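You operate a simulated robot arm through the tools that you are given. There is no shell and no other tool. Be economical: measure what you need, move in short steps, check, and stop when the job is done.

You are at the controls of a simulated robot arm. One attempt, no reset.

## Task
Unload the hand press and sort the sheet: crisp OUT, faint REDO.
Fine: the die goes in the grey bay; push the bed back in. Where these are worked on the way, their far stop is far enough and under half their travel is too little: press bed.

It is judged by the outcome, as a careful person would: the job done as asked, and still so three seconds after it is handed in. It fails if anything else is knocked over, pushed out of place, dropped, spilled or broken. Flat cloth is picked up by pressing the open fingertips on it (5 to 10 N) and closing them slowly along it; thin cloth reads only 2 to 8 mm in the jaws.

## Robot
A 5-joint arm with a two-finger parallel gripper, fixed in place. Base frame: the origin is at the foot of the arm, x ahead of it, y to its left, z up; the work surface is at about z = 0.004. Units: m, degrees, N and s.
With the tool pointing down near the work surface it reaches from about 0.26 to 0.6 m from the base axis. Its first joint turns from -66.0 to 66.0 degrees. The tool tilts only in the upright plane through the base axis and itself; it spins freely about its own axis. Payload 1.57 kg.
Tool frame: the origin (TCP) lies between the finger pads and is the grasp point; the fingertips stand 0.03 m ahead of it; z points along the fingers, y is the line along which they close. The gripper opens to 0.08 m. The fingers are 0.017 m wide and 0.012 m thick; the gripper's body (0.04 by 0.082 m) begins 0.08 m behind the TCP.
Orientation is told as [roll, pitch, yaw] about the base's x, y, z axes, in that order, counted from this pose: with the fingers straight down and closing along the base's y, the tool's x points along the base's -x, its y along +y and its z along -z.

## Interface
- The arm moves only by the tool arm_command. Its argument "moves" is a list of rows, each a list of 7 numbers: the shift along the tool's x, y, z in m, then the turn, a rotation vector about the tool's x, y, z in degrees, then the gripper command, from -1 (shut) to 1 (fully open), values between in proportion. In form: [[x, y, z, ax, ay, az, gripper], ...]. A call has 1 to 12 rows; each row shifts and turns the commanded pose from where the row before left it, along the tool's axes as they then stand. Each row takes 0.2 s and may step no farther than 0.05 m and 8.6 degrees from the row before; otherwise, or with a gripper value out of range, the whole call is refused. A pose out of reach is approached as far as the arm can. The call stops where the force on the tool passes 50 N (or 10 N more than at its start, if that is more) or the arm is blocked; 0.2 s more then pass. Each finger travels about 0.153 m/s and halts on what it meets, pressing with about 43 N; the grip force reading is that of the motor and also rises with nothing between the fingers. The clock runs only during rows and for 0.2 s after the last one: add rows that do not move to give the fingers time. The reply holds the time, the measured pose of the TCP, the force on the tool along the base axes, the opening and the grip force, in the units named above and with some noise, with the torque about the TCP (base axes, N m) and any sound that the robot's microphone picked up.
- Cameras (640 x 400 px; columns grow to the right, rows downward): "scene" is fixed at [0.0531, 0.4086, 0.5303]; the picture's right is [-0.59, -0.81, 0.00], its down [-0.43, 0.31, -0.85] and it looks along [0.69, -0.50, -0.53] (base axes); focal length 354 px, centre (320, 200). "wrist" rides on the gripper at [0.072, -0.007, -0.122] in the tool frame; the picture's right is [0.09, 1.00, 0.00], its down [-0.84, 0.08, -0.54] and it looks along [-0.54, 0.05, 0.84] (tool axes); focal length 238 px, centre (320, 200). There is no depth. A picture from a camera that has moved, and an enlarged one, comes with that camera's place and axes in the base frame and with its lens.
- snapshot(camera): a new picture of that camera. No time passes.
- inspect(camera, box): a new picture of the part [left, top, right, bottom] of that camera's present view, enlarged. No time passes.
- finish_job(): hands the job in; it is judged then, once.

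Go step by step. Nothing tells you positions but the pictures and the camera data: compare them with the known pose of the tool, close in by small moves and look again before you grip or let go. The budget is 120 turns and 84 pictures, counting those below and the enlarged ones. Unless the task says otherwise, let go and move clear before handing in, and close with one line.

The tools are called after "Call:" as name(argument=value, ...) on one line, values as JSON. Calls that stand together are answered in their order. arm_command: Moves the arm, as the interface text tells. Its arguments: {"type":"object","properties":{"moves":{"type":"array"}},"required":["moves"]} The other tools are called the same way: snapshot (camera) takes a picture; inspect (camera, box) takes an enlarged picture of a part of a camera's view; finish_job () hands the job in.

At the start:

```text
time_s: 0.0
tcp_pos: [0.4379, -0.0127, 0.3083]
ee_rot: [0.0, 0.1, 0.0]
wrist_force: [-0.5, 0.5, 0.3]
wrist_torque: [-0.02, -0.01, -0.03]
opening: 0.0799
gripper_force: 0.0
```

scene: 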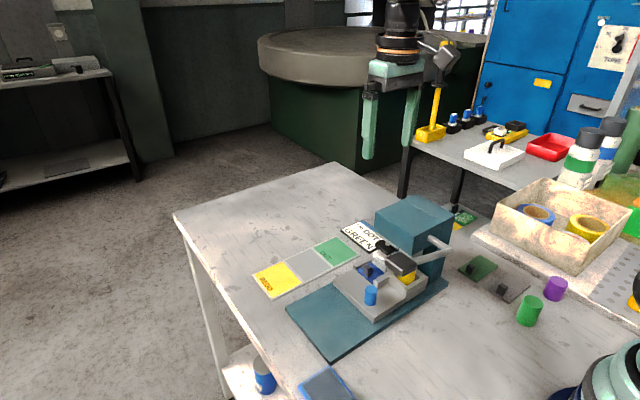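
wrist: 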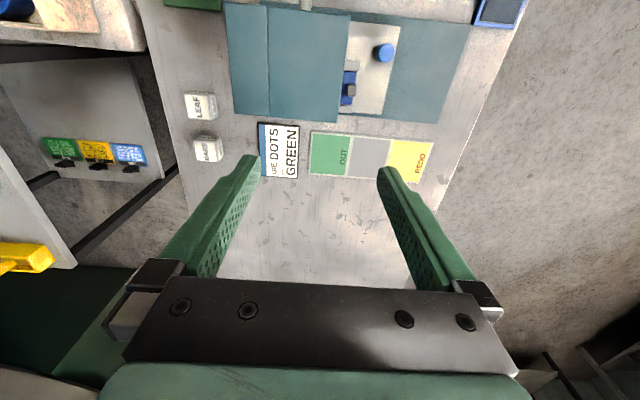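

I see a teal hand press with a sliding bed, a sign, and OUT/REDO pads. I'll look closer before moving.

Call:
inspect(camera="scene", box=[240, 180, 560, 380])

Call:
inspect(camera="wrist", box=[160, 0, 520, 225])

Call:
inspect(camera="scene", box=[330, 210, 460, 310])

```text
2.00 times, centred on (400, 280) of scene
camera zoom: at [0.0531, 0.4086, 0.5303], right [-0.59, -0.81, 0.0], down [-0.43, 0.31, -0.85], along [0.69, -0.5, -0.53], focal length 709 px, centre (160, 40)
```

zoom: 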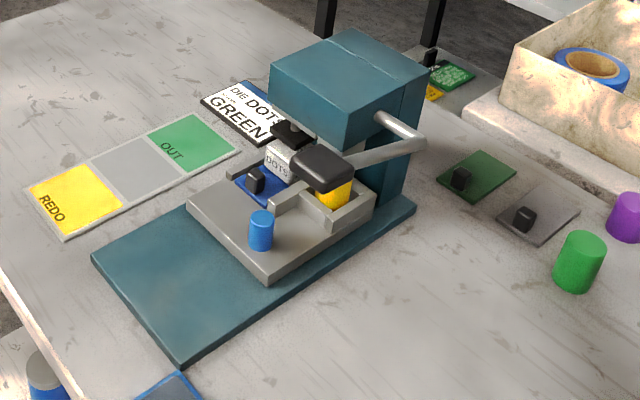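

```text
1.78 times, centred on (340, 112) of wrist
camera zoom: at [0.3641, -0.019, 0.4306], right [-0.09, 1.0, 0.0], down [0.84, 0.08, 0.54], along [0.54, 0.05, -0.84], focal length 424 px, centre (284, 356)
```

zoom: 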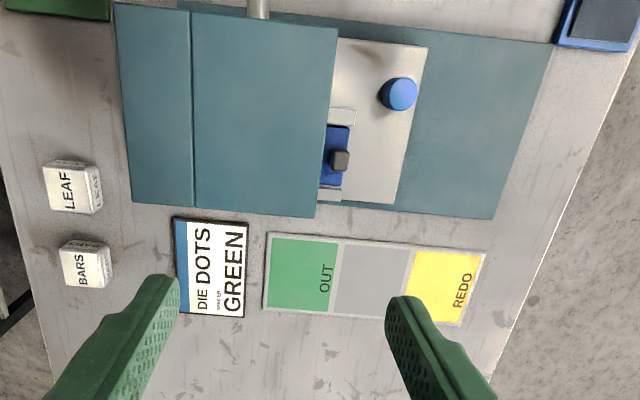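

```text
4.00 times, centred on (395, 260) of scene
camera zoom: at [0.0531, 0.4086, 0.5303], right [-0.59, -0.81, 0.0], down [-0.43, 0.31, -0.85], along [0.69, -0.5, -0.53], focal length 1417 px, centre (20, -40)
```

zoom: 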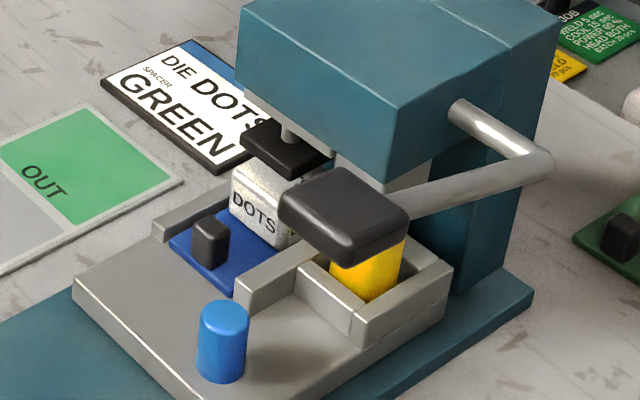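

The sign reads "DIE DOTS / SPACER GREEN", while a yellow spacer sits in the press, so I'll judge the sheet by its actual print. First I'll move the wrist camera round to view the press from its front (+y).

Call:
arm_command(moves=[[0.015, 0.035, 0, 0, 0, 0, 1], [0.015, 0.035, 0, 0, 0, 0, 1], [0.015, 0.035, 0, 0, 0, 0, 1], [0.015, 0.035, 0, 0, 0, 0, 1], [0, 0, 0, 0, 0, 8.5, 1], [0, 0, 0, 0, 0, 8.5, 1], [0, 0, 0, 0, 0, 8.5, 1], [0, 0, 0, 0, 0, 8.5, 1], [0, 0, 0, 0, 0, 8.5, 1], [0, 0, 0, 0, 0, 8.5, 1], [0, 0, 0, 0, 0, 8.5, 1], [0, 0, 0, 0, 0, 8.5, 1]])

Call:
arm_command(moves=[[0, 0, 0.03, 0, 0, 7.5, 1], [0, 0, 0.03, 0, 0, 7.5, 1], [0, 0, 0.0, 0, 0, 7, 1]])

Call:
snapshot(camera="wrist")

```text
time_s: 2.6
tcp_pos: [0.3778, 0.1274, 0.3074]
ee_rot: [-0.1, 0.0, -68.2]
wrist_force: [-0.1, -0.2, -0.2]
wrist_torque: [-0.01, -0.02, 0.02]
opening: 0.08
gripper_force: 0.0
```

```text
time_s: 3.4
tcp_pos: [0.3787, 0.1273, 0.2495]
ee_rot: [0.1, 0.0, -90.2]
wrist_force: [0.0, 0.5, 0.7]
wrist_torque: [-0.05, 0.03, 0.0]
opening: 0.08
gripper_force: 0.1
```

```text
78 pictures are left
camera wrist: at [0.3699, 0.1992, 0.3708], right [1.0, 0.09, 0.0], down [0.07, -0.84, 0.54], along [0.05, -0.54, -0.84], focal length 238 px, centre (320, 200)
```

wrist: 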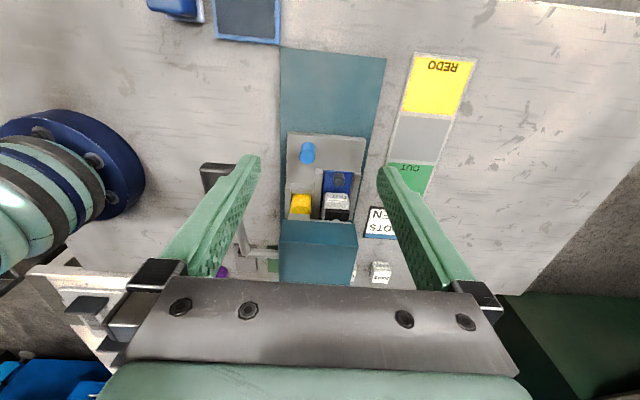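

The lever grip is up near (0.29, 0.10, 0.19), beside the press, so I must keep clear of it. I'll zoom in on the bed.

Call:
inspect(camera="wrist", box=[260, 120, 400, 220])

```text
4.00 times, centred on (330, 170) of wrist
camera zoom: at [0.3699, 0.1992, 0.3708], right [1.0, 0.09, 0.0], down [0.07, -0.84, 0.54], along [0.05, -0.54, -0.84], focal length 953 px, centre (280, 320)
```

zoom: 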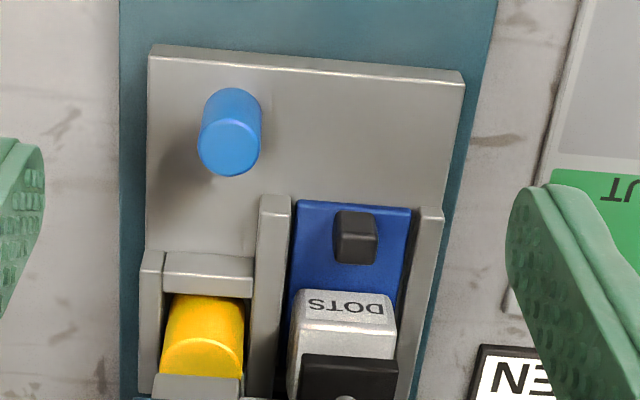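

Knob top is around (0.365, 0.072, 0.068). To stay clear of the lever, I'll turn so that the fingers close along y with the camera on the +x side.

Call:
arm_command(moves=[[0, 0, 0, 0, 0, 8.18, 0.2], [0, 0, 0, 0, 0, 8.18, 0.2], [0, 0, 0, 0, 0, 8.18, 0.2], [0, 0, 0, 0, 0, 8.18, 0.2], [0, 0, 0, 0, 0, 8.18, 0.2], [0, 0, 0, 0, 0, 8.18, 0.2], [0, 0, 0, 0, 0, 8.18, 0.2], [0, 0, 0, 0, 0, 8.18, 0.2], [0, 0, 0, 0, 0, 8.18, 0.2], [0, 0, 0, 0, 0, 8.18, 0.2], [0, 0, 0, 0, 0, 8.0, 0.2]])

Call:
arm_command(moves=[[-0.005, 0.02, 0, 0, 0, 0, 0.2], [-0.005, 0.02, 0, 0, 0, 0, 0.2], [-0.005, 0.015, 0.0, 0, 0, 0, 0.2], [0, 0, 0.04, 0, 0, 0, 0.2], [0, 0, 0.04, 0, 0, 0, 0.2], [0, 0, 0.03, 0, 0, 0, 0.2], [0, 0, 0, 0, 0, 0, 0.2]])

Call:
snapshot(camera="wrist")

Call:
inspect(camera="scene", box=[300, 160, 500, 310])

```text
time_s: 5.8
tcp_pos: [0.3934, -0.0445, 0.2488]
ee_rot: [0.1, -0.1, -179.0]
wrist_force: [-0.2, -0.1, 0.0]
wrist_torque: [0.02, 0.0, -0.03]
opening: 0.0477
gripper_force: 0.0
out of reach, approached as far as the arm can: row 8, 9, 10, 11
```

```text
time_s: 7.0
tcp_pos: [0.378, -0.0972, 0.194]
ee_rot: [-0.1, 0.0, -179.7]
wrist_force: [-3.4, 0.2, 9.8]
wrist_torque: [0.28, 0.15, 0.14]
opening: 0.0486
gripper_force: 0.2
stopped in row 5: the force on the tool passed its limit at 111 N (the readings are from after the stop); the commanded pose is now the measured one
```

```text
76 pictures are left
camera wrist: at [0.4496, -0.0915, 0.3172], right [0.1, -1.0, 0.0], down [-0.84, -0.08, 0.54], along [-0.54, -0.05, -0.84], focal length 238 px, centre (320, 200)
```

wrist: 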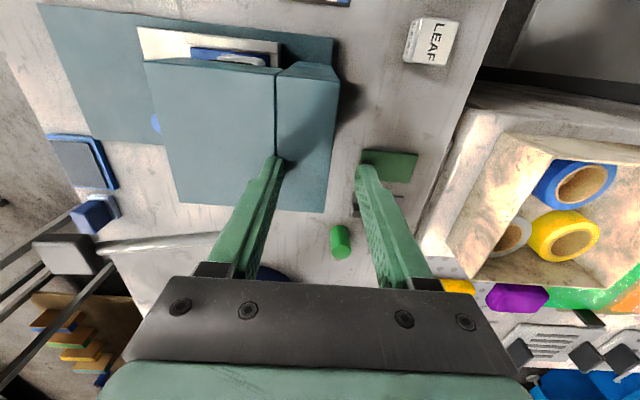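

```text
2.67 times, centred on (400, 235) of scene
camera zoom: at [0.053, 0.4086, 0.5303], right [-0.59, -0.81, 0.0], down [-0.43, 0.31, -0.85], along [0.69, -0.5, -0.53], focal length 945 px, centre (107, 107)
```

zoom: 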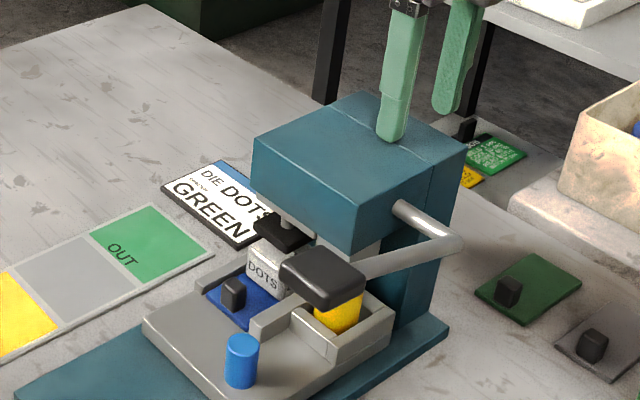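

The spin reached its limit, the arm drifted, and I touched the solid press head. Nothing looks displaced. I'll lift clear, check, and unwind the spin the other way.

Call:
arm_command(moves=[[0, 0, -0.03, 0, 0, 0, 0.2], [0, 0, -0.04, 0, 0, 0, 0.2], [0, 0, -0.04, 0, 0, 0, 0.2], [0, 0, 0, 0, 0, -8.5, 0.2], [0, 0, 0, 0, 0, -8.5, 0.2], [0, 0, 0, 0, 0, -8.5, 0.2], [0, 0, 0, 0, 0, -8.5, 0.2], [0, 0, 0, 0, 0, -8.5, 0.2], [0, 0, 0, 0, 0, -8.5, 0.2], [0, 0, 0, 0, 0, -8.5, 0.2], [0, 0, 0, 0, 0, -8.5, 0.2]])

Call:
inspect(camera="scene", box=[240, 160, 560, 360])

```text
time_s: 9.3
tcp_pos: [0.3786, -0.0976, 0.3051]
ee_rot: [0.0, 0.0, -111.6]
wrist_force: [0.2, -0.5, -0.5]
wrist_torque: [-0.03, -0.02, 0.03]
opening: 0.048
gripper_force: 0.0
```

```text
2.00 times, centred on (400, 260) of scene
camera zoom: at [0.0531, 0.4086, 0.5303], right [-0.59, -0.81, 0.0], down [-0.43, 0.31, -0.85], along [0.69, -0.5, -0.53], focal length 709 px, centre (160, 80)
```

zoom: 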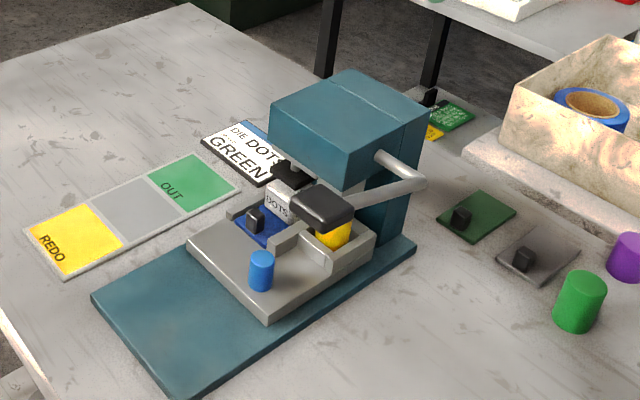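

Nothing moved. I'll unwind the spin, checking each step.

Call:
arm_command(moves=[[0, 0, 0, 0, 0, -8.5, 0.2], [0, 0, 0, 0, 0, -8.5, 0.2], [0, 0, 0, 0, 0, -8.5, 0.2], [0, 0, 0, 0, 0, -8.5, 0.2], [0, 0, 0, 0, 0, -8.5, 0.2], [0, 0, 0, 0, 0, -8.5, 0.2], [0, 0, 0, 0, 0, -8.5, 0.2], [0, 0, 0, 0, 0, -8.5, 0.2], [0, 0, 0, 0, 0, -8.5, 0.2], [0, 0, 0, 0, 0, -8.5, 0.2], [0, 0, 0, 0, 0, -8.5, 0.2], [0, 0, 0, 0, 0, -8.5, 0.2]])

Call:
arm_command(moves=[[0, 0, 0, 0, 0, -8.5, 0.2], [0, 0, 0, 0, 0, -1.1, 0.2], [0, 0.045, 0, 0, 0, 0, 0.2], [0, 0.045, 0, 0, 0, 0, 0.2], [0, 0.045, 0, 0, 0, 0, 0.2], [0, 0.045, 0, 0, 0, 0, 0.2]])

```text
time_s: 11.9
tcp_pos: [0.378, -0.0977, 0.3041]
ee_rot: [0.0, -0.1, -9.7]
wrist_force: [-0.3, 0.4, 0.6]
wrist_torque: [-0.01, 0.01, 0.01]
opening: 0.048
gripper_force: 0.1
```

```text
time_s: 13.3
tcp_pos: [0.3811, 0.0812, 0.3054]
ee_rot: [0.1, 0.0, -0.2]
wrist_force: [-0.2, 0.4, -0.1]
wrist_torque: [0.0, 0.0, 0.01]
opening: 0.0479
gripper_force: 0.0
```

Call:
arm_command(moves=[[0, 0, 0, 0, 0, -8.5, 0.2], [0, 0, 0, 0, 0, -8.5, 0.2], [0, 0, 0, 0, 0, -8.5, 0.2], [0, 0, 0, 0, 0, -8.5, 0.2], [0, 0, 0, 0, 0, -8.5, 0.2], [0, 0, 0, 0, 0, -8.5, 0.2], [0, 0, 0, 0, 0, -8.5, 0.2], [0, 0, 0, 0, 0, -8.5, 0.2], [0, 0, 0, 0, 0, -8.5, 0.2], [0, 0, 0, 0, 0, -8.5, 0.2], [0, 0, 0, 0, 0, -8.5, 0.2]])

Call:
arm_command(moves=[[0, 0, 0, 0, 0, -8.5, 0.2], [0, 0, 0, 0, 0, -8.5, 0.2], [0, 0, 0, 0, 0, -8.5, 0.2], [0, 0, 0, 0, 0, -8.5, 0.2], [0, 0, 0, 0, 0, -8.5, 0.2], [0, 0, 0, 0, 0, -8.5, 0.2], [0, 0, 0, 0, 0, -8.5, 0.2], [0, 0, 0, 0, 0, -8.5, 0.2], [0, 0, 0, 0, 0, -8.5, 0.2], [0, 0, 0, 0, 0, -8.5, 0.2], [0, 0, 0, 0, 0, -1.5, 0.2]])

Call:
snapshot(camera="wrist")

```text
time_s: 15.8
tcp_pos: [0.3799, 0.083, 0.3052]
ee_rot: [0.0, 0.0, 93.5]
wrist_force: [0.7, 0.8, -0.3]
wrist_torque: [-0.01, 0.01, -0.01]
opening: 0.0478
gripper_force: 0.0
```

```text
time_s: 18.1
tcp_pos: [0.3797, 0.0819, 0.3044]
ee_rot: [0.0, 0.0, 180.1]
wrist_force: [0.2, -0.9, -0.7]
wrist_torque: [0.02, 0.0, 0.03]
opening: 0.0482
gripper_force: 0.1
```

```text
73 pictures are left
camera wrist: at [0.4502, 0.088, 0.426], right [0.09, -1.0, 0.0], down [-0.84, -0.08, 0.54], along [-0.54, -0.05, -0.84], focal length 238 px, centre (320, 200)
```

wrist: 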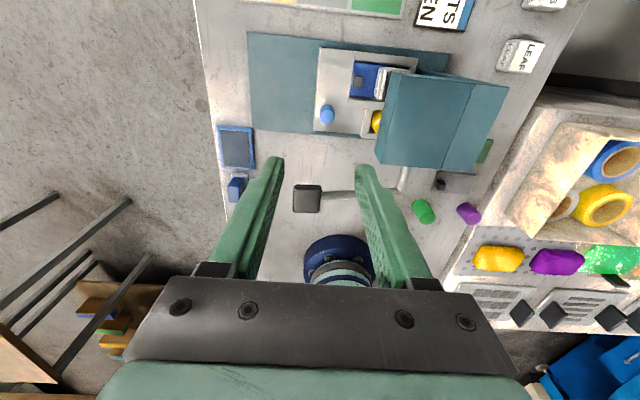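

Knob confirmed at (0.365, 0.072). Align over it and descend part way.

Call:
arm_command(moves=[[-0.0157, 0.0095, 0, 0, 0, 0, 0.1], [0, 0, 0.04, 0, 0, 0, 0.1], [0, 0, 0.04, 0, 0, 0, 0.1], [0, 0, 0.04, 0, 0, 0, 0.1], [0, 0, 0.04, 0, 0, 0, 0.1], [0, 0, 0.02, 0, 0, 0, 0.1], [0, 0, 0, 0, 0, 0, 0.1]])

Call:
snapshot(camera="wrist")

Call:
inspect(camera="scene", box=[300, 160, 500, 310])

```text
time_s: 19.8
tcp_pos: [0.3638, 0.0719, 0.1233]
ee_rot: [0.0, 0.0, 179.8]
wrist_force: [-0.7, 0.0, 0.8]
wrist_torque: [0.01, 0.0, 0.03]
opening: 0.0438
gripper_force: 0.0
```

```text
72 pictures are left
camera wrist: at [0.4346, 0.0782, 0.2449], right [0.09, -1.0, 0.0], down [-0.84, -0.07, 0.54], along [-0.54, -0.05, -0.84], focal length 238 px, centre (320, 200)
```

wrist: 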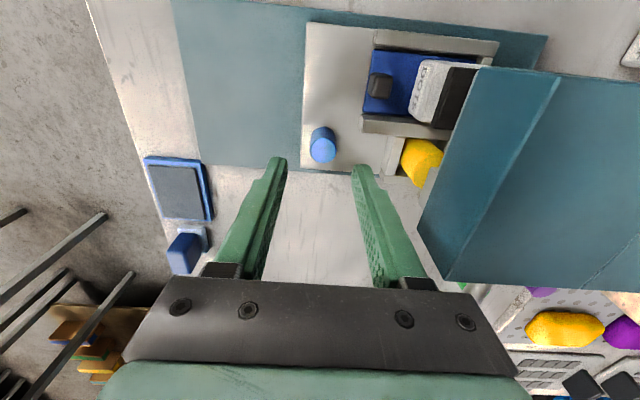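

```text
2.67 times, centred on (400, 235) of scene
camera zoom: at [0.0531, 0.4086, 0.5303], right [-0.59, -0.81, 0.0], down [-0.43, 0.31, -0.85], along [0.69, -0.5, -0.53], focal length 945 px, centre (107, 107)
```

zoom: 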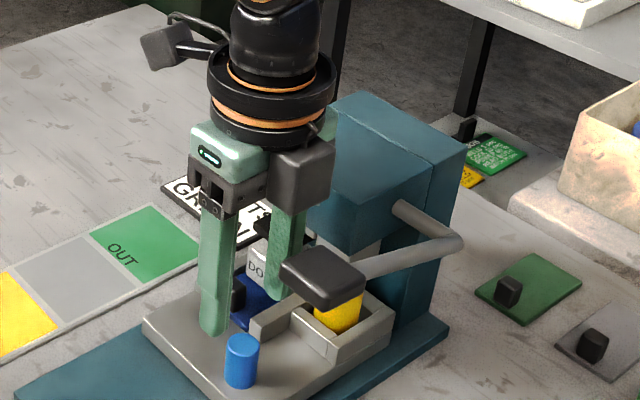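

Aligned. Descend to grip the upper part of the knob.

Call:
arm_command(moves=[[0, 0, 0.02, 0, 0, 0, 0.1], [0, 0, 0.015, 0, 0, 0, 0.1], [0, 0, 0.012, 0, 0, 0, 0.1], [0, 0, 0, 0, 0, 0, 0.1]])

Call:
inspect(camera="scene", box=[300, 160, 500, 310])

```text
time_s: 20.8
tcp_pos: [0.3637, 0.0731, 0.0767]
ee_rot: [0.0, -0.1, 179.8]
wrist_force: [-0.1, 1.0, -0.1]
wrist_torque: [-0.04, 0.01, 0.03]
opening: 0.0443
gripper_force: 0.1
```

```text
2.67 times, centred on (400, 235) of scene
camera zoom: at [0.0531, 0.4086, 0.5303], right [-0.59, -0.81, 0.0], down [-0.43, 0.31, -0.85], along [0.69, -0.5, -0.53], focal length 945 px, centre (107, 107)
```

zoom: 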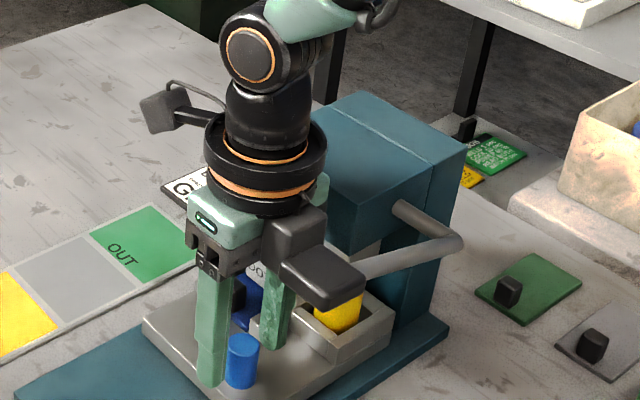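

The knob sits between the fingertips. Close on it.

Call:
arm_command(moves=[[0, 0, 0, 0, 0, 0, -0.7], [0, 0, 0, 0, 0, 0, -0.7]])

```text
time_s: 21.4
tcp_pos: [0.3625, 0.0718, 0.0772]
ee_rot: [-0.1, 0.0, 179.8]
wrist_force: [2.5, -2.3, -5.5]
wrist_torque: [-0.05, 0.27, -0.03]
opening: 0.0208
gripper_force: 33.9
```

Gripped (21 mm). Pull the bed out in +y.

Call:
arm_command(moves=[[0, -0.01, 0, 0, 0, 0, -0.7], [0, -0.01, 0, 0, 0, 0, -0.7], [0, -0.01, 0, 0, 0, 0, -0.7], [0, -0.01, 0, 0, 0, 0, -0.7]])

```text
time_s: 22.4
tcp_pos: [0.3624, 0.1122, 0.076]
ee_rot: [0.0, -0.2, 179.8]
wrist_force: [-1.4, -0.4, -14.8]
wrist_torque: [0.06, -0.03, -0.02]
opening: 0.0206
gripper_force: 33.9
```

Call:
arm_command(moves=[[0, -0.01, 0.001, 0, 0, 0, -0.7], [0, -0.01, 0, 0, 0, 0, -0.7], [0, -0.01, 0, 0, 0, 0, -0.7], [0, -0.01, 0, 0, 0, 0, -0.7]])

Call:
snapshot(camera="scene")

```text
time_s: 23.4
tcp_pos: [0.3638, 0.1518, 0.0771]
ee_rot: [0.0, -0.1, 179.8]
wrist_force: [-10.1, -0.2, 6.8]
wrist_torque: [0.02, 0.76, 0.1]
opening: 0.0208
gripper_force: 34.3
```

```text
69 pictures are left
```

scene: 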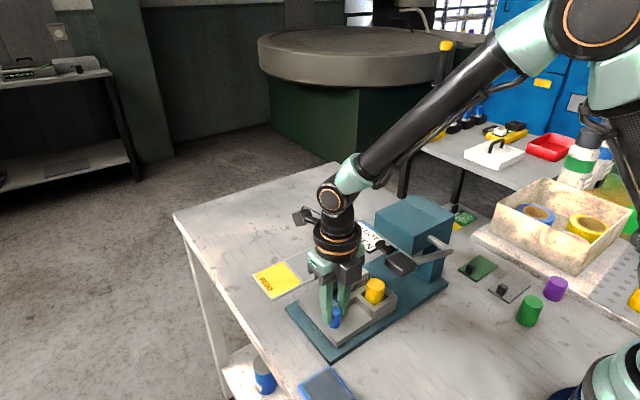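

Call:
arm_command(moves=[[0, -0.01, 0, 0, 0, 0, -0.7], [0, -0.01, 0, 0, 0, 0, -0.7], [0, 0, 0, 0, 0, 0, -0.7]])

```text
time_s: 24.1
tcp_pos: [0.3649, 0.1717, 0.0758]
ee_rot: [0.0, 0.0, 179.9]
wrist_force: [-2.1, -0.6, -9.9]
wrist_torque: [-0.02, -0.06, -0.04]
opening: 0.0206
gripper_force: 33.8
```

Call:
arm_command(moves=[[0, -0.01, 0, 0, 0, 0, -0.7], [0, -0.005, 0, 0, 0, 0, -0.7], [0, -0.005, 0, 0, 0, 0, -0.7]])

Call:
inspect(camera="scene", box=[240, 180, 480, 370])

```text
time_s: 24.9
tcp_pos: [0.3646, 0.1904, 0.0753]
ee_rot: [0.1, -0.2, 179.4]
wrist_force: [-5.4, -30.7, 16.3]
wrist_torque: [-0.69, -0.59, 0.03]
opening: 0.0208
gripper_force: 34.2
```

```text
2.11 times, centred on (360, 275) of scene
camera zoom: at [0.053, 0.4085, 0.5304], right [-0.59, -0.81, 0.0], down [-0.43, 0.31, -0.85], along [0.69, -0.5, -0.53], focal length 746 px, centre (236, 42)
```

zoom: 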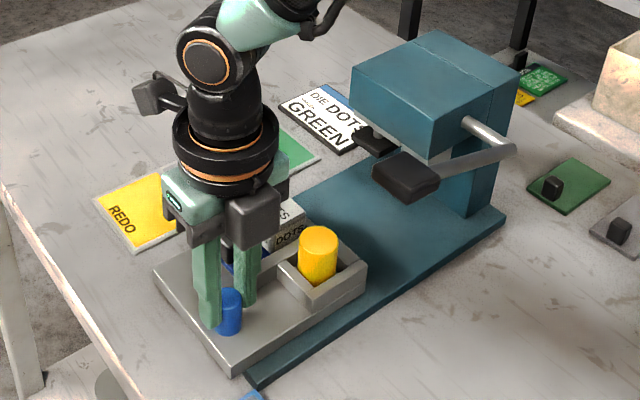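

The bed is at its far stop (about 118 mm). Ease off, release and rise.

Call:
arm_command(moves=[[0, 0.003, 0, 0, 0, 0, -0.7], [0, 0, 0, 0, 0, 0, 0.1], [0, 0, 0, 0, 0, 0, 0.1], [0, 0, -0.03, 0, 0, 0, 0.1], [0, 0, -0.05, 0, 0, 0, 0.1], [0, 0, -0.05, 0, 0, 0, 0.1], [0.03, 0, -0.04, 0, 0, 0, 0.1], [0.03, 0, 0, 0, 0, 0, 0.1]])

Call:
snapshot(camera="wrist")

Call:
inspect(camera="scene", box=[280, 210, 440, 360])

```text
time_s: 26.8
tcp_pos: [0.4232, 0.188, 0.2477]
ee_rot: [0.0, 0.0, 179.8]
wrist_force: [-0.9, 0.6, -0.7]
wrist_torque: [-0.04, -0.02, 0.0]
opening: 0.0439
gripper_force: 0.1
```

```text
67 pictures are left
camera wrist: at [0.4949, 0.1939, 0.3694], right [0.09, -1.0, 0.0], down [-0.84, -0.07, 0.54], along [-0.54, -0.05, -0.84], focal length 238 px, centre (320, 200)
```

wrist: 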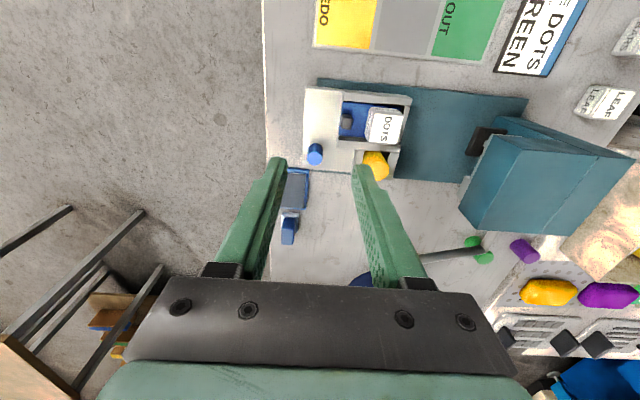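

```text
2.67 times, centred on (360, 285) of scene
camera zoom: at [0.053, 0.4086, 0.5303], right [-0.59, -0.81, 0.0], down [-0.43, 0.31, -0.85], along [0.69, -0.5, -0.53], focal length 945 px, centre (213, -27)
```

zoom: 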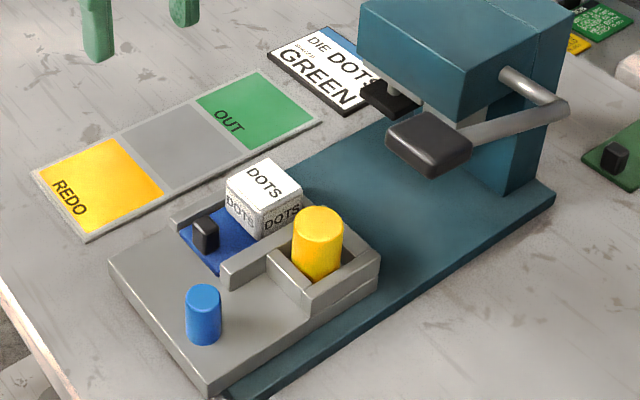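

Die top is around (0.417, 0.101, 0.065). I'll zoom in for its gaps and angle.

Call:
inspect(camera="wrist", box=[295, 75, 423, 185])

```text
3.64 times, centred on (359, 130) of wrist
camera zoom: at [0.4949, 0.1939, 0.3694], right [0.09, -1.0, 0.0], down [-0.84, -0.07, 0.54], along [-0.54, -0.05, -0.84], focal length 867 px, centre (178, 454)
```

zoom: 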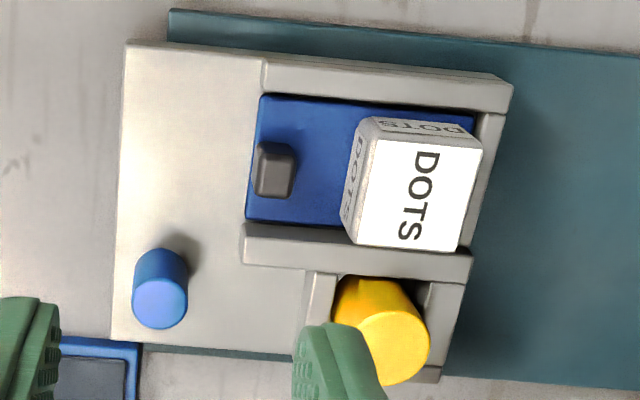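

Die is a 36 mm cube centred at (0.414, 0.1015), standing above the fences. I'll grip along y above the rear wall; first move over it and check.

Call:
arm_command(moves=[[-0.0096, 0.0432, 0, 0, 0, 0, 0.3], [0, 0.0433, 0, 0, 0, 0, 0.3], [0, 0, 0.04, 0, 0, 0, 0.3], [0, 0, 0.04, 0, 0, 0, 0.3], [0, 0, 0.04, 0, 0, 0, 0.3], [0, 0, 0, 0, 0, 0, 0.3]])

Call:
inspect(camera="wrist", box=[220, 60, 440, 200])

Call:
inspect(camera="scene", box=[280, 190, 440, 340])

```text
time_s: 28.1
tcp_pos: [0.4149, 0.1026, 0.126]
ee_rot: [0.0, 0.0, 179.8]
wrist_force: [0.2, -0.1, -0.7]
wrist_torque: [0.04, 0.01, 0.01]
opening: 0.0518
gripper_force: 0.1
```

```text
2.86 times, centred on (330, 130) of wrist
camera zoom: at [0.4864, 0.1081, 0.2478], right [0.09, -1.0, 0.0], down [-0.84, -0.07, 0.54], along [-0.54, -0.05, -0.84], focal length 681 px, centre (291, 400)
```

zoom: 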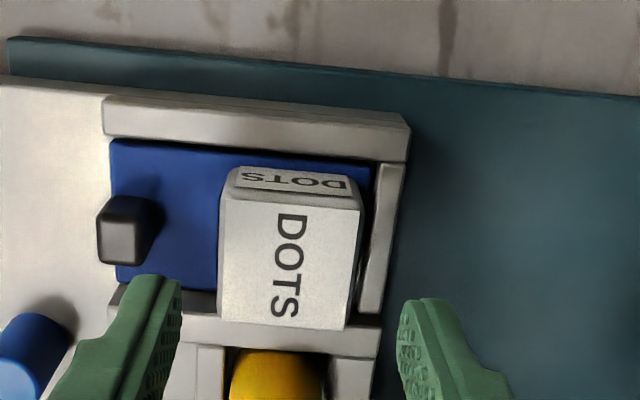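

```text
2.67 times, centred on (360, 265) of scene
camera zoom: at [0.0531, 0.4086, 0.5303], right [-0.59, -0.81, 0.0], down [-0.43, 0.31, -0.85], along [0.69, -0.5, -0.53], focal length 945 px, centre (213, 27)
```

zoom: 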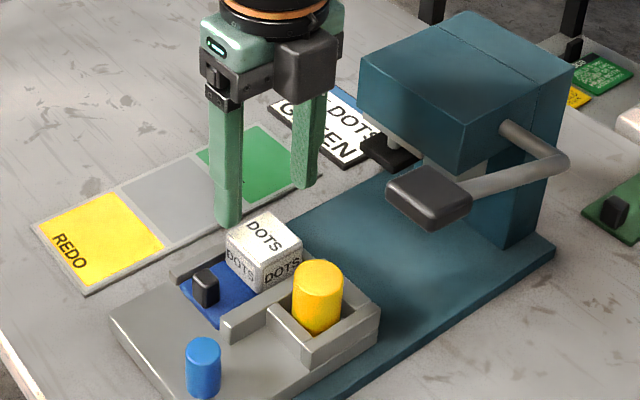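

Centred. Descend to TCP z ≈ 0.079 and close gently.

Call:
arm_command(moves=[[0, 0.001, 0.02, 0, 0, 0, 0.3], [0, 0, 0.015, 0, 0, 0, 0.3], [0, 0, 0.012, 0, 0, 0, 0.3], [0, 0, 0, 0, 0, 0, 0.3]])

Call:
inspect(camera="scene", box=[280, 190, 440, 340])

```text
time_s: 29.1
tcp_pos: [0.4156, 0.1025, 0.0799]
ee_rot: [0.0, 0.0, 179.8]
wrist_force: [-0.6, -0.1, 0.6]
wrist_torque: [0.01, -0.01, -0.01]
opening: 0.0519
gripper_force: 0.1
```

```text
2.67 times, centred on (360, 265) of scene
camera zoom: at [0.0531, 0.4086, 0.5303], right [-0.59, -0.81, 0.0], down [-0.43, 0.31, -0.85], along [0.69, -0.5, -0.53], focal length 945 px, centre (213, 27)
```

zoom: 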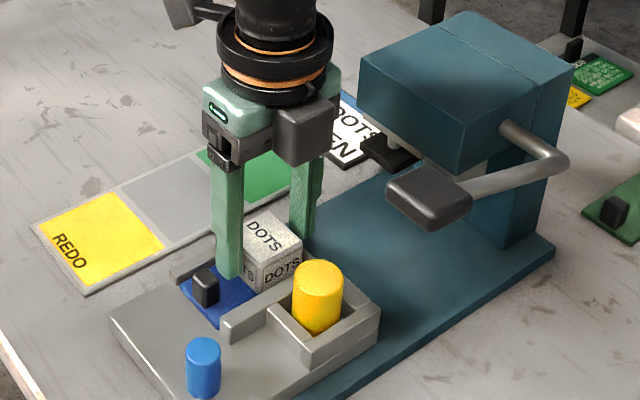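

Call:
arm_command(moves=[[0, 0, 0, 0, 0, 0, 0.0], [0, 0, 0, 0, 0, 0, -0.15], [0, 0, 0, 0, 0, 0, -0.3], [0, 0, -0.005, 0, 0, 0, -0.3], [0, 0, -0.01, 0, 0, 0, -0.3]])

Call:
inspect(camera="scene", box=[280, 190, 440, 340])

```text
time_s: 30.4
tcp_pos: [0.4124, 0.1015, 0.0937]
ee_rot: [-0.1, 0.0, 179.8]
wrist_force: [0.1, -0.2, 1.3]
wrist_torque: [-0.01, 0.0, 0.01]
opening: 0.0401
gripper_force: 0.2
```

```text
2.67 times, centred on (360, 265) of scene
camera zoom: at [0.0531, 0.4086, 0.5303], right [-0.59, -0.81, 0.0], down [-0.43, 0.31, -0.85], along [0.69, -0.5, -0.53], focal length 945 px, centre (213, 27)
```

zoom: 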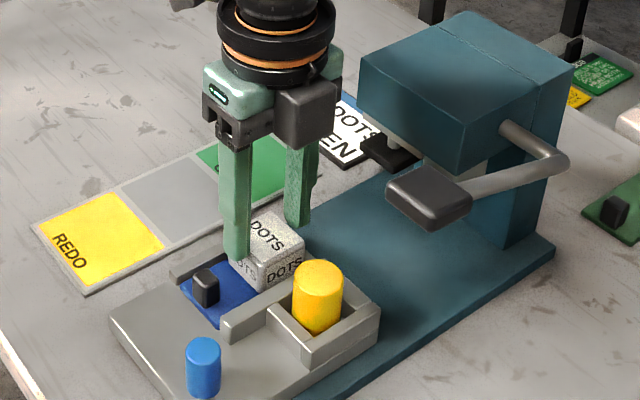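

The reading is odd: 40 mm opening with no force. I'll check the die's state.

Call:
inspect(camera="wrist", box=[220, 60, 440, 220])

Call:
arm_command(moves=[[0, 0, 0, 0, 0, 0, -0.3]])

```text
2.50 times, centred on (330, 140) of wrist
camera zoom: at [0.4846, 0.1078, 0.216], right [0.09, -1.0, 0.0], down [-0.84, -0.07, 0.54], along [-0.54, -0.05, -0.84], focal length 596 px, centre (295, 350)
```

zoom: 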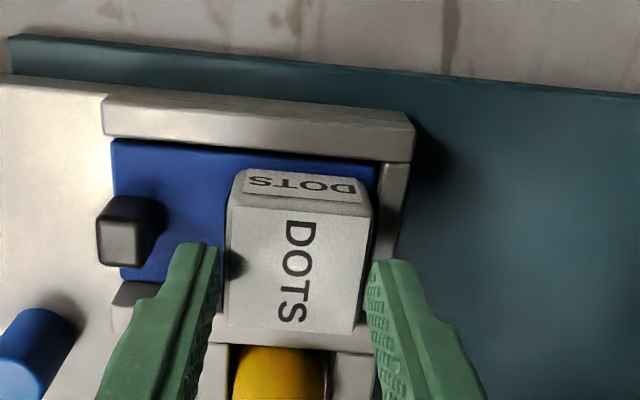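

```text
time_s: 30.8
tcp_pos: [0.4135, 0.1026, 0.0934]
ee_rot: [0.0, -0.1, 179.7]
wrist_force: [-0.6, 0.1, 0.8]
wrist_torque: [0.04, 0.02, 0.02]
opening: 0.0391
gripper_force: 43.3
```

The jaws are now pressing, but near the die's top edge. I'll reopen, go down and regrip properly.

Call:
arm_command(moves=[[0, 0, 0, 0, 0, 0, 0.2], [0, 0, 0, 0, 0, 0, 0.2], [0, 0, 0.014, 0, 0, 0, 0.2], [0, 0, 0, 0, 0, 0, 0.2], [0, 0, 0, 0, 0, 0, -0.2], [0, 0, 0, 0, 0, 0, -0.4], [0, 0, 0, 0, 0, 0, -0.4], [0, 0, 0, 0, 0, 0, -0.4]])

Call:
inspect(camera="wrist", box=[220, 60, 440, 220])

```text
time_s: 32.5
tcp_pos: [0.414, 0.1036, 0.0786]
ee_rot: [0.0, 0.0, 179.9]
wrist_force: [1.1, 0.4, 0.1]
wrist_torque: [0.02, -0.03, 0.01]
opening: 0.0392
gripper_force: 42.6
```

```text
2.50 times, centred on (330, 140) of wrist
camera zoom: at [0.4851, 0.1086, 0.2016], right [0.09, -1.0, 0.0], down [-0.84, -0.07, 0.54], along [-0.54, -0.05, -0.84], focal length 596 px, centre (295, 350)
```

zoom: 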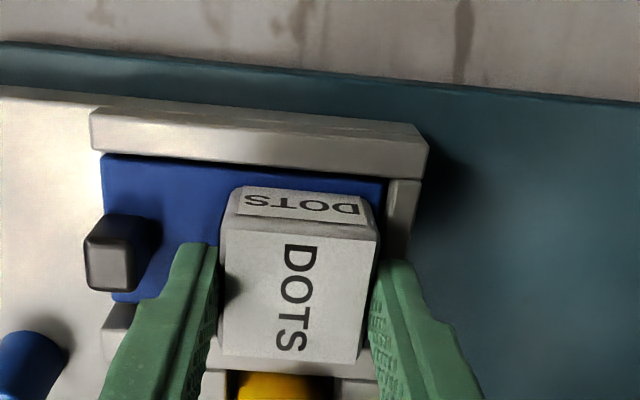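

Firm grip at 39 mm. Lift slowly and check.

Call:
arm_command(moves=[[0, 0, -0.005, 0, 0, 0, -0.4], [0, 0, -0.01, 0, 0, 0, -0.4], [0, 0, -0.02, 0, 0, 0, -0.4], [0, 0, -0.03, 0, 0, 0, -0.4], [0, 0, -0.03, 0, 0, 0, -0.4], [0, 0, -0.03, 0, 0, 0, -0.4]])

Call:
inspect(camera="scene", box=[250, 140, 450, 340])

Call:
snapshot(camera="wrist")

```text
time_s: 34.0
tcp_pos: [0.4157, 0.1029, 0.2059]
ee_rot: [0.1, 0.0, 179.9]
wrist_force: [-0.1, 0.2, -1.1]
wrist_torque: [0.01, 0.03, 0.01]
opening: 0.0391
gripper_force: 42.6
```

```text
2.00 times, centred on (350, 240) of scene
camera zoom: at [0.0531, 0.4086, 0.5303], right [-0.59, -0.81, 0.0], down [-0.43, 0.31, -0.85], along [0.69, -0.5, -0.53], focal length 709 px, centre (260, 120)
```

zoom: 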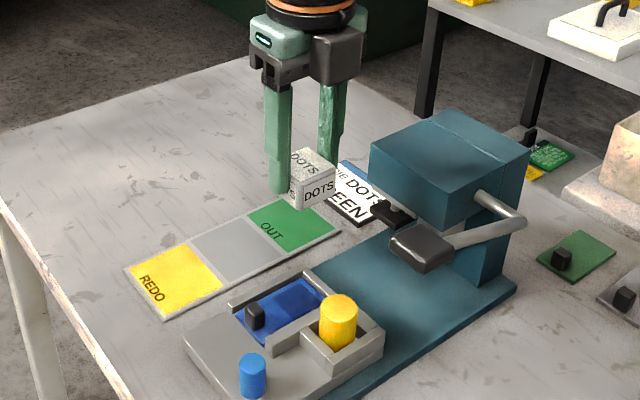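

```text
57 pictures are left
camera wrist: at [0.4857, 0.1078, 0.3277], right [0.09, -1.0, 0.0], down [-0.84, -0.07, 0.54], along [-0.54, -0.05, -0.84], focal length 238 px, centre (320, 200)
```

wrist: 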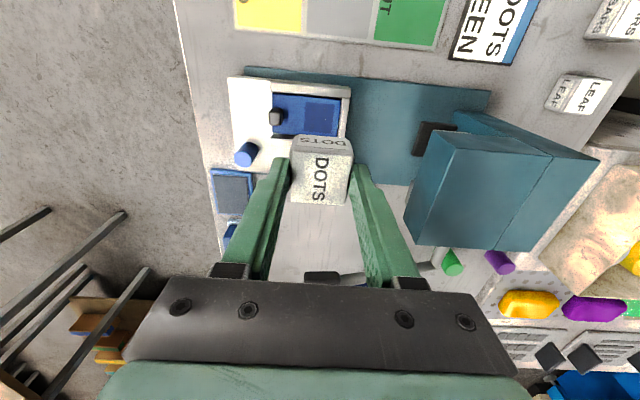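

Die held securely. Carry it over the grey bay centre (0.534, 0.093) and come down to a hover.

Call:
arm_command(moves=[[0.04, 0.003, 0, 0, 0, 0, -0.4], [0.04, 0.003, 0, 0, 0, 0, -0.4], [0.039, 0.003, 0, 0, 0, 0, -0.4], [0, 0, 0.04, 0, 0, 0, -0.4], [0, 0, 0.04, 0, 0, 0, -0.4], [0, 0, 0.035, 0, 0, 0, -0.4], [0, 0, 0, 0, 0, 0, -0.4]])

Call:
inspect(camera="scene", box=[230, 140, 430, 340])

Call:
snapshot(camera="wrist")

```text
time_s: 35.5
tcp_pos: [0.5318, 0.0904, 0.0894]
ee_rot: [0.0, 0.0, 179.7]
wrist_force: [0.5, -0.1, -1.0]
wrist_torque: [-0.01, 0.0, -0.02]
opening: 0.0392
gripper_force: 43.2
```

```text
2.00 times, centred on (330, 240) of scene
camera zoom: at [0.0531, 0.4086, 0.5303], right [-0.59, -0.81, 0.0], down [-0.43, 0.31, -0.85], along [0.69, -0.5, -0.53], focal length 709 px, centre (300, 120)
```

zoom: 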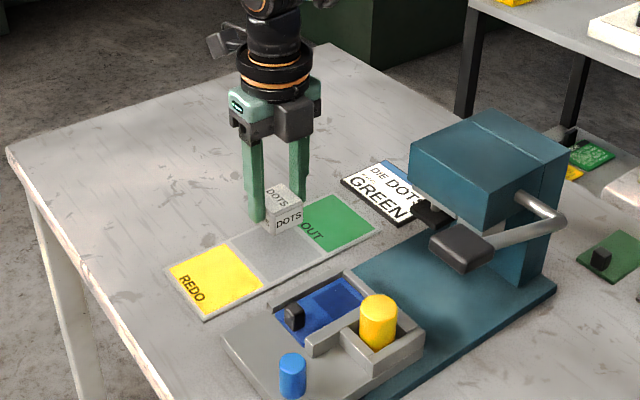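

```text
55 pictures are left
camera wrist: at [0.6026, 0.0962, 0.2123], right [0.09, -1.0, 0.0], down [-0.84, -0.07, 0.54], along [-0.54, -0.05, -0.84], focal length 238 px, centre (320, 200)
```

wrist: 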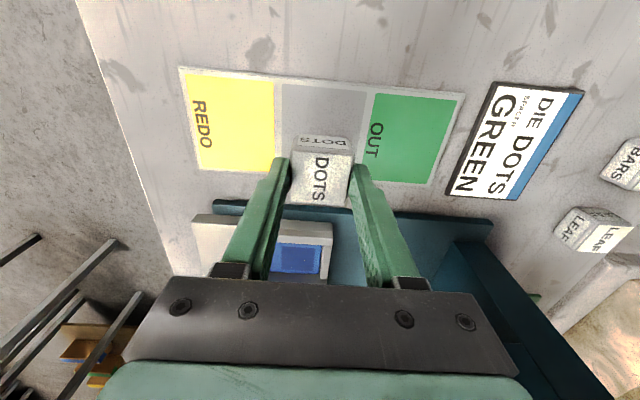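

Hovering; I'll shift about 6 mm in +x, then lower in small steps until contact.

Call:
arm_command(moves=[[0.006, 0.001, 0.01, 0, 0, 0, -0.4], [0, 0, 0.01, 0, 0, 0, -0.4], [0, 0, 0.006, 0, 0, 0, -0.4], [0, 0, 0.003, 0, 0, 0, -0.4], [0, 0, 0, 0, 0, 0, -0.4]])

Call:
inspect(camera="scene", box=[250, 200, 400, 300])

```text
time_s: 36.8
tcp_pos: [0.5393, 0.0908, 0.0606]
ee_rot: [0.0, 0.0, 179.8]
wrist_force: [0.3, 0.3, -0.6]
wrist_torque: [0.01, 0.01, 0.0]
opening: 0.0394
gripper_force: 42.8
```

```text
4.00 times, centred on (325, 250) of scene
camera zoom: at [0.0531, 0.4086, 0.5303], right [-0.59, -0.81, 0.0], down [-0.43, 0.31, -0.85], along [0.69, -0.5, -0.53], focal length 1417 px, centre (300, 0)
```

zoom: 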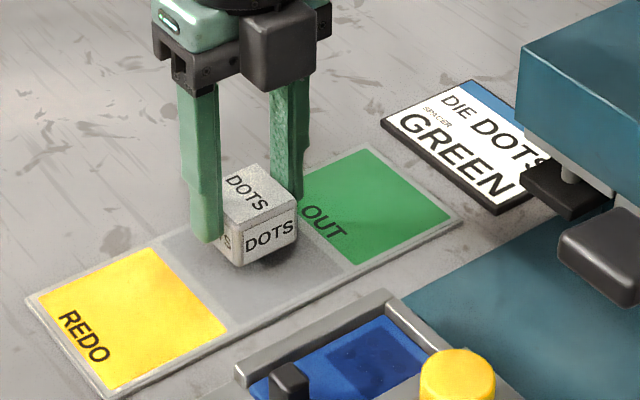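

Call:
arm_command(moves=[[0, 0, 0.003, 0, 0, 0, -0.4], [0, 0, 0.002, 0, 0, 0, -0.4], [0, 0, 0.002, 0, 0, 0, -0.4], [0, 0, 0, 0, 0, 0, -0.4]])

```text
time_s: 37.8
tcp_pos: [0.5393, 0.0901, 0.0538]
ee_rot: [0.0, 0.1, 179.8]
wrist_force: [-0.4, 0.2, -2.1]
wrist_torque: [-0.02, 0.0, 0.0]
opening: 0.0392
gripper_force: 43.1
```

Call:
arm_command(moves=[[0, 0, 0.002, 0, 0, 0, -0.4], [0, 0, 0, 0, 0, 0, -0.4]])

Call:
inspect(camera="scene", box=[280, 220, 350, 290])

```text
time_s: 38.4
tcp_pos: [0.5386, 0.0913, 0.0518]
ee_rot: [0.0, 0.0, 179.7]
wrist_force: [-0.5, -0.3, -1.1]
wrist_torque: [0.0, -0.03, -0.01]
opening: 0.0394
gripper_force: 42.8
```

```text
5.71 times, centred on (315, 255) of scene
camera zoom: at [0.0531, 0.4086, 0.5303], right [-0.59, -0.81, 0.0], down [-0.43, 0.31, -0.85], along [0.69, -0.5, -0.53], focal length 2024 px, centre (349, -114)
```

zoom: 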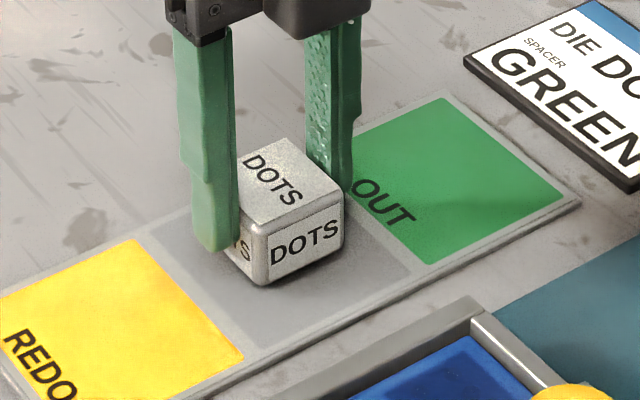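

Call:
arm_command(moves=[[0, 0, 0.001, 0, 0, 0, -0.4], [0, 0, 0.001, 0, 0, 0, -0.4], [0, 0, 0.001, 0, 0, 0, -0.4]])

```text
time_s: 39.1
tcp_pos: [0.5381, 0.0916, 0.0501]
ee_rot: [0.1, 0.0, 179.8]
wrist_force: [0.0, -0.2, -1.0]
wrist_torque: [0.01, 0.01, -0.03]
opening: 0.039
gripper_force: 43.1
```

Call:
arm_command(moves=[[0, 0, 0.001, 0, 0, 0, -0.4], [0, 0, 0.001, 0, 0, 0, -0.4], [0, 0, 0.001, 0, 0, 0, -0.4]])

```text
time_s: 40.0
tcp_pos: [0.5391, 0.0914, 0.0471]
ee_rot: [0.0, 0.0, 179.9]
wrist_force: [-2.3, 0.2, 5.0]
wrist_torque: [-0.04, 0.06, 0.03]
opening: 0.0394
gripper_force: 42.9
```

Contact felt (5 N). Release and rise, then view the sheet in the bed.

Call:
arm_command(moves=[[0, 0, 0, 0, 0, 0, 0.15], [0, 0, 0, 0, 0, 0, 0.4], [0, 0, 0, 0, 0, 0, 0.4], [0, 0, -0.03, 0, 0, 0, 0.4], [0, 0, -0.05, 0, 0, 0, 0.4], [0, 0, -0.05, 0, 0, 0, 0.4], [0, 0, -0.03, 0, 0, 0, 0.4], [-0.04, 0, 0, 0, 0, 0, 0.4], [-0.04, 0, 0, 0, 0, 0, 0.4], [-0.02, 0, 0, 0, 0, 0, 0.4]])

Call:
snapshot(camera="wrist")

Call:
inspect(camera="scene", box=[240, 200, 400, 320])

```text
time_s: 42.1
tcp_pos: [0.4382, 0.0929, 0.2066]
ee_rot: [0.0, 0.1, 179.8]
wrist_force: [0.7, -0.6, 0.0]
wrist_torque: [-0.01, 0.0, -0.01]
opening: 0.056
gripper_force: 0.0
```

```text
52 pictures are left
camera wrist: at [0.5097, 0.0982, 0.3278], right [0.09, -1.0, 0.0], down [-0.84, -0.07, 0.54], along [-0.54, -0.05, -0.84], focal length 238 px, centre (320, 200)
```

wrist: 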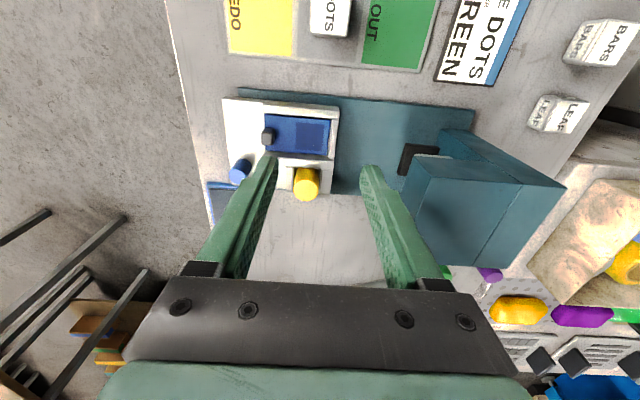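

```text
3.33 times, centred on (320, 260) of scene
camera zoom: at [0.0531, 0.4086, 0.5303], right [-0.59, -0.81, 0.0], down [-0.43, 0.31, -0.85], along [0.69, -0.5, -0.53], focal length 1181 px, centre (320, 0)
```

zoom: 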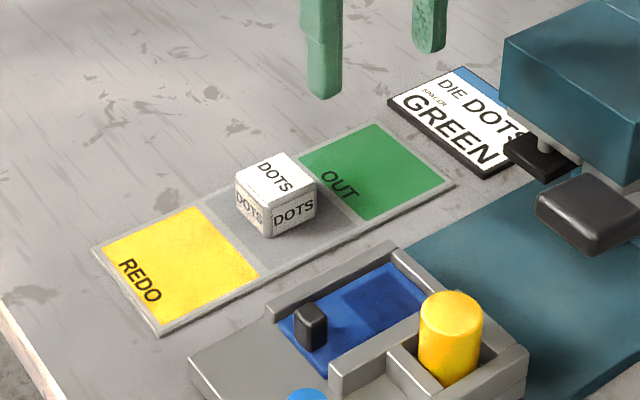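

The die stands in the grey bay. I'll look closely at the print.

Call:
inspect(camera="wrist", box=[255, 105, 345, 165])

Call:
inspect(camera="scene", box=[305, 260, 355, 300])

```text
6.67 times, centred on (300, 135) of wrist
camera zoom: at [0.5097, 0.0982, 0.3278], right [0.09, -1.0, 0.0], down [-0.84, -0.07, 0.54], along [-0.54, -0.05, -0.84], focal length 1589 px, centre (453, 633)
```

zoom: 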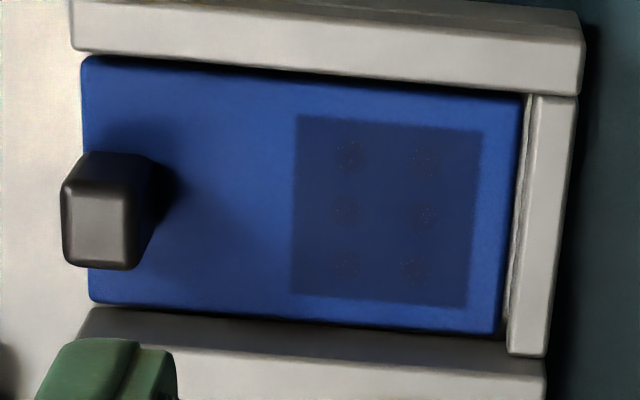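

```text
10.00 times, centred on (330, 280) of scene
camera zoom: at [0.0531, 0.4086, 0.5303], right [-0.59, -0.81, 0.0], down [-0.43, 0.31, -0.85], along [0.69, -0.5, -0.53], focal length 3543 px, centre (220, -600)
```

zoom: 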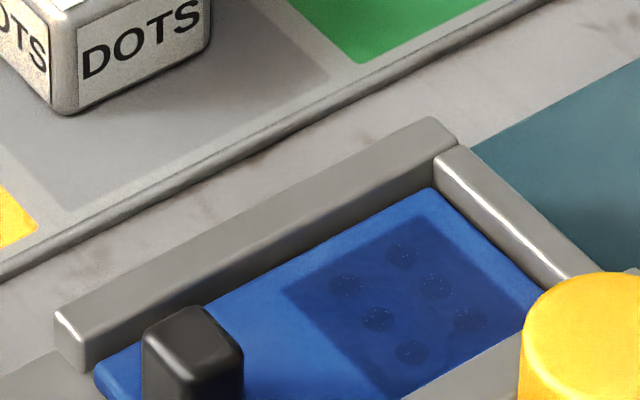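

The dots are pale and broken, so the print is faint (and the spacer was the wrong one): REDO. I'll grip the sheet by its black knob near (0.415, 0.151), taking a closer look on the way.

Call:
arm_command(moves=[[-0.012, -0.03, 0, 0, 0, 0, 0.0], [-0.011, -0.028, 0, 0, 0, 0, 0.0], [0, 0, 0.04, 0, 0, 0, 0.0], [0, 0, 0.04, 0, 0, 0, 0.0], [0, 0, 0.02, 0, 0, 0, 0.0], [0, 0, 0, 0, 0, 0, 0.0]])

Call:
inspect(camera="wrist", box=[230, 60, 470, 220])

Call:
inspect(camera="scene", box=[270, 220, 370, 320])

```text
time_s: 43.5
tcp_pos: [0.4184, 0.1499, 0.1076]
ee_rot: [0.0, 0.0, 179.7]
wrist_force: [-0.5, -0.1, -0.1]
wrist_torque: [-0.03, -0.03, 0.02]
opening: 0.04
gripper_force: 0.1
```

```text
2.50 times, centred on (350, 140) of wrist
camera zoom: at [0.4878, 0.1561, 0.2285], right [0.09, -1.0, 0.0], down [-0.84, -0.07, 0.54], along [-0.54, -0.05, -0.84], focal length 596 px, centre (245, 350)
```

zoom: 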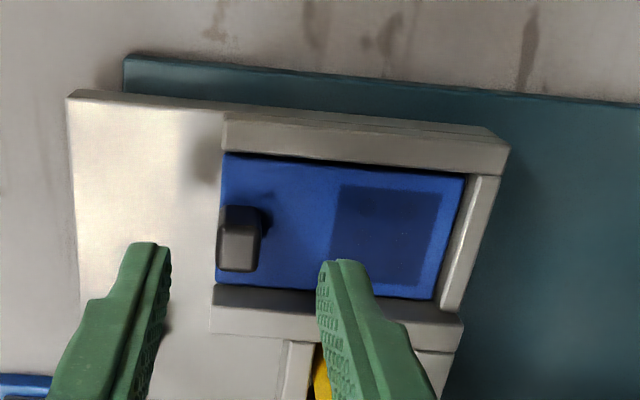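

```text
4.00 times, centred on (320, 270) of scene
camera zoom: at [0.0531, 0.4086, 0.5303], right [-0.59, -0.81, 0.0], down [-0.43, 0.31, -0.85], along [0.69, -0.5, -0.53], focal length 1417 px, centre (320, -80)
```

zoom: 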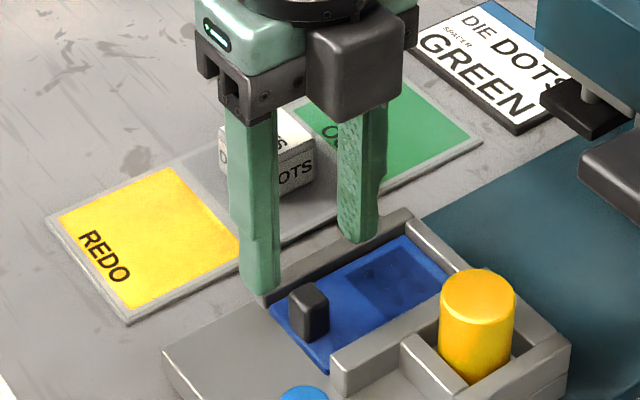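

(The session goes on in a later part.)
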